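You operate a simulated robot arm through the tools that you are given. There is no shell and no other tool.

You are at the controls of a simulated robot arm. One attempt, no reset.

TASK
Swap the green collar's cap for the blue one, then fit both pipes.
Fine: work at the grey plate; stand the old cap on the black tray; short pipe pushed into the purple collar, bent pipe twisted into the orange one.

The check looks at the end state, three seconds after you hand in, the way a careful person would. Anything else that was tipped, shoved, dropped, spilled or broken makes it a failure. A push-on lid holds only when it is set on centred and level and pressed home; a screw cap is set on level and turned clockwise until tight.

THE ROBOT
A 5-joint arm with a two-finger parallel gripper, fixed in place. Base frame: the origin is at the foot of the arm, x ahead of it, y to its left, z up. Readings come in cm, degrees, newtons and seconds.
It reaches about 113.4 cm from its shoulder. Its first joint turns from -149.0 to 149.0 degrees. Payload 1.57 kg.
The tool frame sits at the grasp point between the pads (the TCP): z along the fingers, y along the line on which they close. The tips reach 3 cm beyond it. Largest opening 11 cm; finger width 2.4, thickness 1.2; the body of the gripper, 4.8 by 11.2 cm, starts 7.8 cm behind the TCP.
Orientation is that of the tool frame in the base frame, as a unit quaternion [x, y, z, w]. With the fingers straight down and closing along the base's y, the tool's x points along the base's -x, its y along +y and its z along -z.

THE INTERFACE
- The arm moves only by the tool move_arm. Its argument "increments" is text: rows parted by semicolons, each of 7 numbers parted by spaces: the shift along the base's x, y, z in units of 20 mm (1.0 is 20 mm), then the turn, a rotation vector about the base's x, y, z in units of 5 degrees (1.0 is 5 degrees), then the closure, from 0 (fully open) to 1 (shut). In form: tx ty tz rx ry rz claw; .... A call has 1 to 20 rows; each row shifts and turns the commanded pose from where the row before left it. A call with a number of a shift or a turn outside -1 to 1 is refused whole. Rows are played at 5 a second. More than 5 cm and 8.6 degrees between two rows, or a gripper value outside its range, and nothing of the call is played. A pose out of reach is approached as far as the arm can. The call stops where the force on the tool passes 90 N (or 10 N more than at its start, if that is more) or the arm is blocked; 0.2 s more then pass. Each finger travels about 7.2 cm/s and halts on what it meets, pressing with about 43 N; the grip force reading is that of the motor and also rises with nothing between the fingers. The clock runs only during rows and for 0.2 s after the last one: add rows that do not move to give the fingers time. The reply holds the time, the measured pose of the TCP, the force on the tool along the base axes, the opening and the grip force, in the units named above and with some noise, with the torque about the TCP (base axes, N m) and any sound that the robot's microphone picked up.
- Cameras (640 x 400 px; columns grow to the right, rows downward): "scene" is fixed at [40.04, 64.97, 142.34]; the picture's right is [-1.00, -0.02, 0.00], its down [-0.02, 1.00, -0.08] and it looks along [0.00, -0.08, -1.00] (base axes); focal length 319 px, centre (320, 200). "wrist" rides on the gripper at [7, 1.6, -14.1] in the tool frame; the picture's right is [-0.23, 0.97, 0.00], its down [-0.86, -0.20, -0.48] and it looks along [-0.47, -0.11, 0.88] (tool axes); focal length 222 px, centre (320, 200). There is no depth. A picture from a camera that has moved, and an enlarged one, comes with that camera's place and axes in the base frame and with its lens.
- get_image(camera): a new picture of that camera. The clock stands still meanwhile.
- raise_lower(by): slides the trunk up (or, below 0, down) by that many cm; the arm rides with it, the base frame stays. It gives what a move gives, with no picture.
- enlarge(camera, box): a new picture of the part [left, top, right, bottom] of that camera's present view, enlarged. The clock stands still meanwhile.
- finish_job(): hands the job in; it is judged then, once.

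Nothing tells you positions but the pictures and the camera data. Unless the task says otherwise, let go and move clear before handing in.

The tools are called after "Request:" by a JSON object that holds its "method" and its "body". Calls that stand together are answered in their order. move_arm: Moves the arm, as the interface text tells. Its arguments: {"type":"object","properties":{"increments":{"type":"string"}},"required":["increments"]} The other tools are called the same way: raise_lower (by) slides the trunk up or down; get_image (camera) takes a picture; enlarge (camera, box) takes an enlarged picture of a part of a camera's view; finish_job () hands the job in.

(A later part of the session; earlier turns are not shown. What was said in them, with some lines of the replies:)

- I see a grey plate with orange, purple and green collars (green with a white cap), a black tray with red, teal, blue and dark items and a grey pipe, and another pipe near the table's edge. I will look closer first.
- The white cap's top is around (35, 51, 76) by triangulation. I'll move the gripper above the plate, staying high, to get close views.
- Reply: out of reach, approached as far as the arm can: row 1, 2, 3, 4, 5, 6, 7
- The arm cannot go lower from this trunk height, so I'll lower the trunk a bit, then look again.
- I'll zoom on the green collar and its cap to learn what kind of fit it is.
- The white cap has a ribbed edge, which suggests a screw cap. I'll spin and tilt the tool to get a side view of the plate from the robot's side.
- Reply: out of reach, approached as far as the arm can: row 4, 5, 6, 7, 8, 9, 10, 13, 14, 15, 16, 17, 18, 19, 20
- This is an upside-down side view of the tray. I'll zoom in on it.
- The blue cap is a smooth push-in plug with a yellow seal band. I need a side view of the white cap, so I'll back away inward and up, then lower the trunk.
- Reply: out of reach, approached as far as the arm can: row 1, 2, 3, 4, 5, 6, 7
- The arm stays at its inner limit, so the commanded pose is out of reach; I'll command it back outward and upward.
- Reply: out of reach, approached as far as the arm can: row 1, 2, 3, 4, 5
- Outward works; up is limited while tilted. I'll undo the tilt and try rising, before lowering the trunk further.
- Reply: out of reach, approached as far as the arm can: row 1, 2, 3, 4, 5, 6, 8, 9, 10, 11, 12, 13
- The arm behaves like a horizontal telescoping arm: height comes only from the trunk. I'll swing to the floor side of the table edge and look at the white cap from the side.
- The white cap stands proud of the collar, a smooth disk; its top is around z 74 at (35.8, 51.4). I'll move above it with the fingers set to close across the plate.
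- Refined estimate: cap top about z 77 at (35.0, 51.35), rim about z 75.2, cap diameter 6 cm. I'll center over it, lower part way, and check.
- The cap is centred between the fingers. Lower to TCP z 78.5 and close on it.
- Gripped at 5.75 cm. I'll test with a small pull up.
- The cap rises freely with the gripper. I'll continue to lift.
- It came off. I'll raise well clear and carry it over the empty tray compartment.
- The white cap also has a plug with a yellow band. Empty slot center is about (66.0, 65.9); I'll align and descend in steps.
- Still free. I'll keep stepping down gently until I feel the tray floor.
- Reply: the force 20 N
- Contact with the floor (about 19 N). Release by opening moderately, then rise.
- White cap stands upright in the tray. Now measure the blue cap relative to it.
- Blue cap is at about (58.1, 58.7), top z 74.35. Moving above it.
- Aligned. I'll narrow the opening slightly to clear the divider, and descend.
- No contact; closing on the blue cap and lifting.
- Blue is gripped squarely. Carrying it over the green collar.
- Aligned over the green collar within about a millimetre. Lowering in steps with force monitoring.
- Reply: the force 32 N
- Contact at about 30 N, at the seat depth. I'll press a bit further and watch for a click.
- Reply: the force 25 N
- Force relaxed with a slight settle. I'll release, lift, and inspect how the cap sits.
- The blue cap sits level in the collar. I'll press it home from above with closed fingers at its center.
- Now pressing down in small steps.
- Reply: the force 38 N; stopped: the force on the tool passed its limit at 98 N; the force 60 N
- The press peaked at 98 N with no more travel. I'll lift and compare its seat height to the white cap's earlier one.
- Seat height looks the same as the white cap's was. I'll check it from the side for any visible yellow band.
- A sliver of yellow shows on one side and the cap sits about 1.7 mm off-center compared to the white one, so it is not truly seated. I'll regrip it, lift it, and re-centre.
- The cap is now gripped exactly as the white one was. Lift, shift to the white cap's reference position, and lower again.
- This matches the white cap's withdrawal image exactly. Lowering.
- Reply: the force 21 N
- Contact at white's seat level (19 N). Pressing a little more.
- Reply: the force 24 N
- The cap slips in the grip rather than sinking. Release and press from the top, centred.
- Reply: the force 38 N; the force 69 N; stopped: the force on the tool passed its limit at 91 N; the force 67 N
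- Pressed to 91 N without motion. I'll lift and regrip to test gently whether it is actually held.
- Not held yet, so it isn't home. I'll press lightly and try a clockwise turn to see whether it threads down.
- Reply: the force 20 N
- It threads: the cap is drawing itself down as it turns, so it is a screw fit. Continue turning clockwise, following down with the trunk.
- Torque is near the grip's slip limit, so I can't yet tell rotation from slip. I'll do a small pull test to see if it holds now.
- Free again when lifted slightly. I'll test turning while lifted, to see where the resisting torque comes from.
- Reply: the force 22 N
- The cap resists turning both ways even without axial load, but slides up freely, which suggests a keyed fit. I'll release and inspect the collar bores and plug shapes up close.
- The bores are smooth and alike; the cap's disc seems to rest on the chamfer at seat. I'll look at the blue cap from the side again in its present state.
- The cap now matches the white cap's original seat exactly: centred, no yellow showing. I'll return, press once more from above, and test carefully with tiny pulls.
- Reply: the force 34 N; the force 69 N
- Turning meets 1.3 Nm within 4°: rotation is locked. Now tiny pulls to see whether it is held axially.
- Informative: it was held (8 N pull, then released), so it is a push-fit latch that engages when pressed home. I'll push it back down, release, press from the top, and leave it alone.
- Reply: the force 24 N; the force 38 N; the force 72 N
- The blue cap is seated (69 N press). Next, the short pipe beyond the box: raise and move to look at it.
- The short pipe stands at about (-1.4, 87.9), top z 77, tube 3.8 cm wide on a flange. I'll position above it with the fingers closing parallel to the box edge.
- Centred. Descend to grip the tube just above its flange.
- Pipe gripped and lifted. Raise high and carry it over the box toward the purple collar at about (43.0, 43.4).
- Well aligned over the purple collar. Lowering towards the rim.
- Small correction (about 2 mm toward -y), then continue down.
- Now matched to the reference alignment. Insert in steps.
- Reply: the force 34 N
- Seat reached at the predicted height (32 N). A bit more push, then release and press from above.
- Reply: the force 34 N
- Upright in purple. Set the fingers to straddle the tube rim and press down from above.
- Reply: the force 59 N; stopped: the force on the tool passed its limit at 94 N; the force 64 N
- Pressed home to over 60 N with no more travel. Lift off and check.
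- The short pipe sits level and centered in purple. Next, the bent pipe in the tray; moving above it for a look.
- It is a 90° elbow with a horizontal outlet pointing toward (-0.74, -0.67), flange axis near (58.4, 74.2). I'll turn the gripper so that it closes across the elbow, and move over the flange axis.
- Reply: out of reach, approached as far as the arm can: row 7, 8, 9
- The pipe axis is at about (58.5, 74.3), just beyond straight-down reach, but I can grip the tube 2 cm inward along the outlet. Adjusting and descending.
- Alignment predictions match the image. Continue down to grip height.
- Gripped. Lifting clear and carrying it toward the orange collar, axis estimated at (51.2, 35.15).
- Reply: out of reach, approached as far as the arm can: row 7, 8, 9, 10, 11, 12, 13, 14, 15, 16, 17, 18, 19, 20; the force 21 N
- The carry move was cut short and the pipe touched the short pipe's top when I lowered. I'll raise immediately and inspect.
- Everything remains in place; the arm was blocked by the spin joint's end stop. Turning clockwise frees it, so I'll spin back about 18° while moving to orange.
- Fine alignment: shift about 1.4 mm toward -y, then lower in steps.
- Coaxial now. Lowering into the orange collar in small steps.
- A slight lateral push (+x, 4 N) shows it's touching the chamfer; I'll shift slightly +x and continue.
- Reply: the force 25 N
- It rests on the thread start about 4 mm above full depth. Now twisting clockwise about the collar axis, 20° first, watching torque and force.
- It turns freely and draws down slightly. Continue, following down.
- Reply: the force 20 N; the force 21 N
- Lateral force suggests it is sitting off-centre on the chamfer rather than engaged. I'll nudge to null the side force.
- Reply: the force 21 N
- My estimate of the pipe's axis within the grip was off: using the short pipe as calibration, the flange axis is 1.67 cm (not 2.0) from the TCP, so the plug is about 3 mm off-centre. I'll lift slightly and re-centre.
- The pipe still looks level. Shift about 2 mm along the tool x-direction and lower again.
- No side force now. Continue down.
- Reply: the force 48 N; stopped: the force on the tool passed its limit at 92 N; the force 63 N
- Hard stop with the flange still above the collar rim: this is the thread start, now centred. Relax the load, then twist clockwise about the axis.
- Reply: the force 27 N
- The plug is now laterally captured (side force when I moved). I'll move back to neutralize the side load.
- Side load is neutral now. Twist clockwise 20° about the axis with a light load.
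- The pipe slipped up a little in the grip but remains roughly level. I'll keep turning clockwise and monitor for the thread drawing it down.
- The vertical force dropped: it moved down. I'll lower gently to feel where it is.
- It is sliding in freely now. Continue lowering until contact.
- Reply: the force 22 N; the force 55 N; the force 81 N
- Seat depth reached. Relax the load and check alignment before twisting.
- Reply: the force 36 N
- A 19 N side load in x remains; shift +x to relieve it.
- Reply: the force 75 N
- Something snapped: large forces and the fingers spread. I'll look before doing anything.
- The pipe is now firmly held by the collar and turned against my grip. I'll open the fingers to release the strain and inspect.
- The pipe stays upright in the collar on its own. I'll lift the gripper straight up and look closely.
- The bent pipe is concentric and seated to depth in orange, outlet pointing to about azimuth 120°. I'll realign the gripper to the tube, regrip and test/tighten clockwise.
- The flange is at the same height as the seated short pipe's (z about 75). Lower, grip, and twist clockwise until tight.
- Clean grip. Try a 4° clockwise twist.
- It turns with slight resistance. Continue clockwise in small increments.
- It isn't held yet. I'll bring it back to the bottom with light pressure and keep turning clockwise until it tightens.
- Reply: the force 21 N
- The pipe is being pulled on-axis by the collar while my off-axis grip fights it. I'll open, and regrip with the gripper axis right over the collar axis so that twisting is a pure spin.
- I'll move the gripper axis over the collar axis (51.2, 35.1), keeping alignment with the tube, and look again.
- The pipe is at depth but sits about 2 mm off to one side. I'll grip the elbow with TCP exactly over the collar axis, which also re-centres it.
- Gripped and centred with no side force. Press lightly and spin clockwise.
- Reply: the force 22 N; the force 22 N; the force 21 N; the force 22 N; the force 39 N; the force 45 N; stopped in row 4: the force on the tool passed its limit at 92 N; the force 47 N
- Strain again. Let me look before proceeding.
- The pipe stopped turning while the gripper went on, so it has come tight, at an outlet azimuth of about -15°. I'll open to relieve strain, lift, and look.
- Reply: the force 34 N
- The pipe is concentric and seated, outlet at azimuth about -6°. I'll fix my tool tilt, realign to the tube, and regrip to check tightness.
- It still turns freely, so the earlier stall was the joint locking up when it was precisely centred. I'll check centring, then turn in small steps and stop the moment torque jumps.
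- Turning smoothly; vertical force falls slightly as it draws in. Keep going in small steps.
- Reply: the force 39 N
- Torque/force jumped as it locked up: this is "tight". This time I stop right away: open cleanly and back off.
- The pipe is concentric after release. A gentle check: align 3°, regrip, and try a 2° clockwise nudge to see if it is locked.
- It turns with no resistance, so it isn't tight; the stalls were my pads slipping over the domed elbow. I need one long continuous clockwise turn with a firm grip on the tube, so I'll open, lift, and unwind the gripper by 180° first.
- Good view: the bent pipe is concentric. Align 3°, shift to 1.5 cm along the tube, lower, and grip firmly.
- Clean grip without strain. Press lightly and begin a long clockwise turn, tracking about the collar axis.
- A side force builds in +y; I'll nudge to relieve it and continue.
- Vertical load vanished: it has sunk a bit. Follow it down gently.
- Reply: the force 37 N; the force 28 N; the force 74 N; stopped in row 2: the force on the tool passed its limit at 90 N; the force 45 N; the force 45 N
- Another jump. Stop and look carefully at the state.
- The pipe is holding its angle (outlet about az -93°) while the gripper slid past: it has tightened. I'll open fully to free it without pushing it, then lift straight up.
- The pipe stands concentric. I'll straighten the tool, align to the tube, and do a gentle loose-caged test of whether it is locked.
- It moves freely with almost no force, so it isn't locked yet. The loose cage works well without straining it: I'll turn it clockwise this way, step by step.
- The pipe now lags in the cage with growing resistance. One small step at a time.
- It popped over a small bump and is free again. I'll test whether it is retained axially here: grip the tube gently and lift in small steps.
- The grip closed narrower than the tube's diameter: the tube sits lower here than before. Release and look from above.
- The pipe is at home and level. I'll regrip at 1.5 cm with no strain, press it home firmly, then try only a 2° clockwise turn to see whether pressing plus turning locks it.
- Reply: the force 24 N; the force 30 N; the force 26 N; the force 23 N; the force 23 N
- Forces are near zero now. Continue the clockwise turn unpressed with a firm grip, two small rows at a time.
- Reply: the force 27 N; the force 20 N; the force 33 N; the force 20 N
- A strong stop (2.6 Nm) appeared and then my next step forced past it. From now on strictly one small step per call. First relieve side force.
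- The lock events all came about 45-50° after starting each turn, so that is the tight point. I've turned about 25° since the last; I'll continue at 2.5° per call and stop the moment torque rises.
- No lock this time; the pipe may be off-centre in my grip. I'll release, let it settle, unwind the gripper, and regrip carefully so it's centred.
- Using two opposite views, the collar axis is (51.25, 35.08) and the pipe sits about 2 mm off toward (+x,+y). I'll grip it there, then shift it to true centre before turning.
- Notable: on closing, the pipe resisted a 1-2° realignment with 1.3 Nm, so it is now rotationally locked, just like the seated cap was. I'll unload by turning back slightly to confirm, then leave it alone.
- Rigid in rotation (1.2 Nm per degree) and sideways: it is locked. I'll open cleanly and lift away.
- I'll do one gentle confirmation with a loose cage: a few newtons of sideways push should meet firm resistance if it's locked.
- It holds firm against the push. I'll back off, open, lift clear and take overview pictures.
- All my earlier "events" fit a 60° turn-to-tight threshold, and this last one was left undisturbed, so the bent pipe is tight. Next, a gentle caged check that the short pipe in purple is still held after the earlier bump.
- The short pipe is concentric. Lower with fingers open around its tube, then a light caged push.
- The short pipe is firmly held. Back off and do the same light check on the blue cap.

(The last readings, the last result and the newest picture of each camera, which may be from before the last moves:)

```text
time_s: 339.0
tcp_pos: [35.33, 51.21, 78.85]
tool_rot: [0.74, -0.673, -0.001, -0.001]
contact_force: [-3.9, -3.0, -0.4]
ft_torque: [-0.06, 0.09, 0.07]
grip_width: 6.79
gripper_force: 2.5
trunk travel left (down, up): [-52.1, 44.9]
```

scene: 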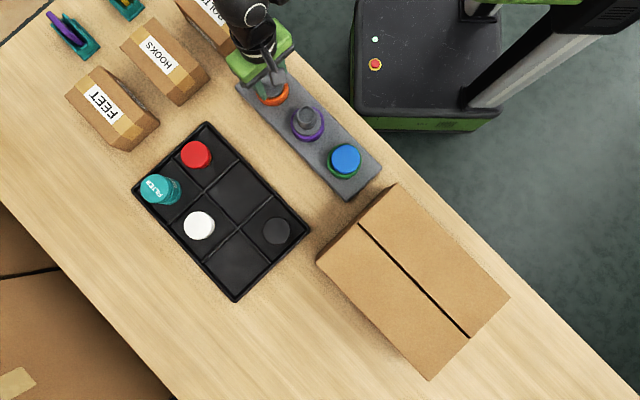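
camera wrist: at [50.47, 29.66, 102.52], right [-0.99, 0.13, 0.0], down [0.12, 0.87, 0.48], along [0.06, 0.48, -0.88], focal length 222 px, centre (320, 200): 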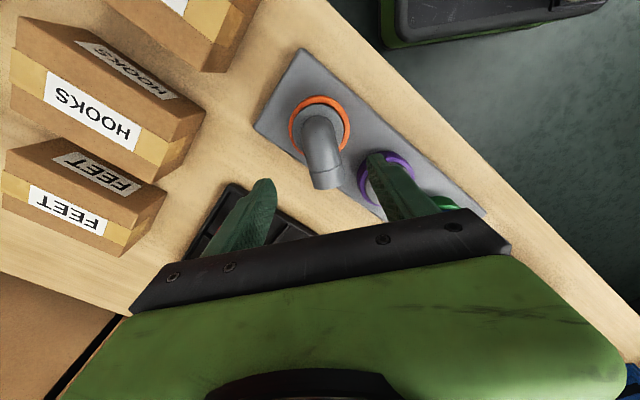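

The blue cap is firmly held too. Back off, rise and move clear, then a final overview.

Request:
{"method": "move_arm", "body": {"increments": "-0.1 0 0 0 0 0 0.3;-0.11 0 0 0 0 0 0.2;0 0 0 0 0 0 0.15"}}

Request:
{"method": "raise_lower", "body": {"by": 14}}

Request:
{"method": "move_arm", "body": {"increments": "-0.95 0.3 0 0 0 0 0.15;-0.95 0.3 0 0 0 0 0.15;-0.95 0.3 0 0 0 0 0.15;-0.95 0.3 0 0 0 0 0.15;-0.95 0.3 0 0 0 0 0.15;-0.95 0.3 0 0 0 0 0.15;-0.95 0.3 0 0 0 0 0.15;-0.95 0.3 0 0 0 0 0.15;-0.95 0.3 0 0 0 0 0.15;-0.95 0.3 0 0 0 0 0.15;0 0 0 0 0 0 0.15"}}

Request:
{"method": "get_image", "body": {"camera": "scene"}}

Request:
{"method": "enlarge", "body": {"camera": "scene", "box": [240, 60, 320, 120]}}

Request:
{"method": "enlarge", "body": {"camera": "scene", "box": [120, 110, 320, 310]}}

Request:
{"method": "enlarge", "body": {"camera": "scene", "box": [60, 0, 280, 150]}}

```text
time_s: 339.8
tcp_pos: [35.01, 51.31, 78.88]
tool_rot: [0.74, -0.673, -0.001, -0.002]
contact_force: [-0.4, -0.7, 0.5]
ft_torque: [0.0, -0.01, -0.02]
grip_width: 9.36
gripper_force: 0.0
trunk travel left (down, up): [-52.1, 44.9]
```

```text
time_s: 341.5
tcp_pos: [34.8, 51.42, 92.88]
tool_rot: [0.739, -0.673, -0.001, -0.001]
contact_force: [-0.2, 0.5, -0.3]
ft_torque: [-0.02, -0.01, -0.03]
grip_width: 9.33
gripper_force: 0.0
trunk travel left (down, up): [-66.1, 30.9]
```

```text
time_s: 343.9
tcp_pos: [15.83, 57.27, 92.84]
tool_rot: [0.74, -0.673, 0.0, -0.001]
contact_force: [-0.2, -0.5, 0.5]
ft_torque: [-0.02, -0.04, -0.02]
grip_width: 9.35
gripper_force: 0.1
trunk travel left (down, up): [-66.1, 30.9]
```

```text
taken
```

scene: 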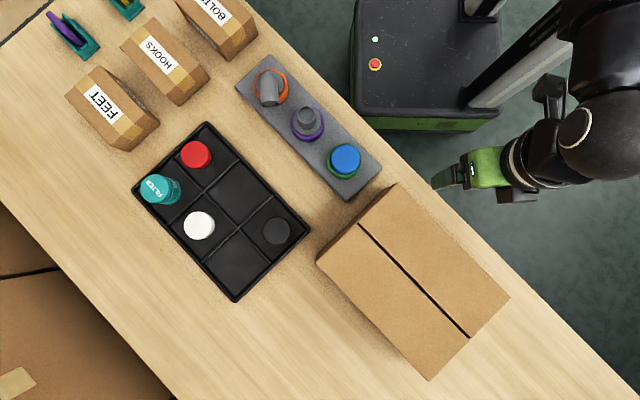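

```text
6.67 times, centred on (280, 90) of scene
camera zoom: at [40.04, 64.97, 142.34], right [-1.0, -0.02, 0.0], down [-0.02, 1.0, -0.08], along [0.0, -0.08, -1.0], focal length 2125 px, centre (587, 933)
```

zoom: 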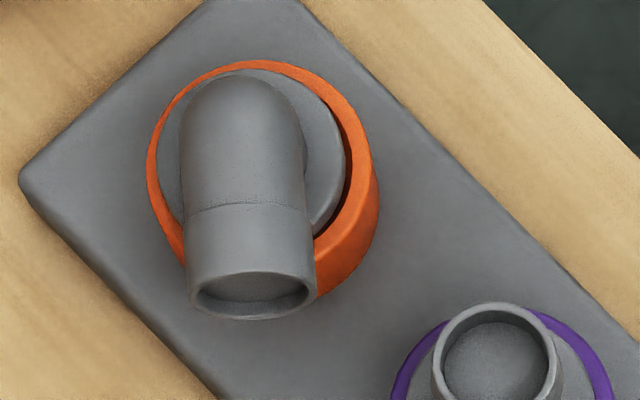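

```text
2.00 times, centred on (220, 210) of scene
camera zoom: at [40.04, 64.97, 142.34], right [-1.0, -0.02, 0.0], down [-0.02, 1.0, -0.08], along [0.0, -0.08, -1.0], focal length 638 px, centre (520, 180)
```

zoom: 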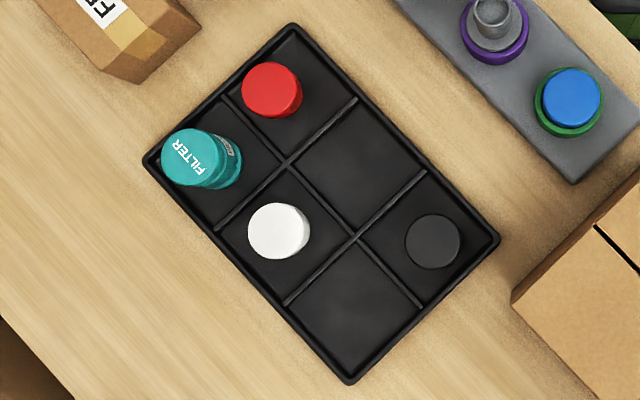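

```text
2.67 times, centred on (170, 75) of scene
camera zoom: at [40.04, 64.97, 142.34], right [-1.0, -0.02, 0.0], down [-0.02, 1.0, -0.08], along [0.0, -0.08, -1.0], focal length 850 px, centre (720, 533)
```

zoom: 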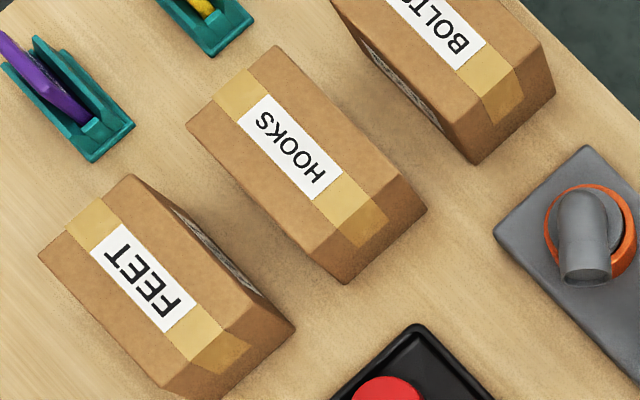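

The end state looks right. The blue cap is in the green collar, the white cap stands in the black tray, and both pipes are fitted and held. Nothing else has moved, and the gripper is clear, so I'm handing in.

Request:
{"method": "finish_job", "body": {}}

```text
The job is handed in.
```

I handed the job in with all four parts in place, but I'm less sure of the bent pipe than of the rest. The check hasn't reported back.

- **Green collar:** the white cap came off without turning. The blue cap is on, centred and pressed home, and it held firm when I pushed it sideways at about 4 N.
- **Old cap:** the white cap stands upright in an empty slot of the black tray.
- **Short pipe:** it is pushed into the purple collar, centred and pressed home. It held firm against a similar push.
- **Bent pipe:** it is down to full depth in the orange collar and was turned clockwise well over 60°. It resisted turning hard (about 1.3 Nm) and held against a sideways push of about 5 N.
    - It sits about 1–2 mm off centre in the collar.
    - I took that resistance to mean it is tight, but it could instead be wedged slightly off centre.
    - Getting there took many regrips, and several times I forced past a point where it had locked.

While I was carrying the bent pipe, it came down on the short pipe's rim at about 19 N. The short pipe stayed upright and centred, and the push test above came after that. In the last pictures the boxes, the tray and the other parts on the table look unmoved, and the gripper is open and clear of the table.
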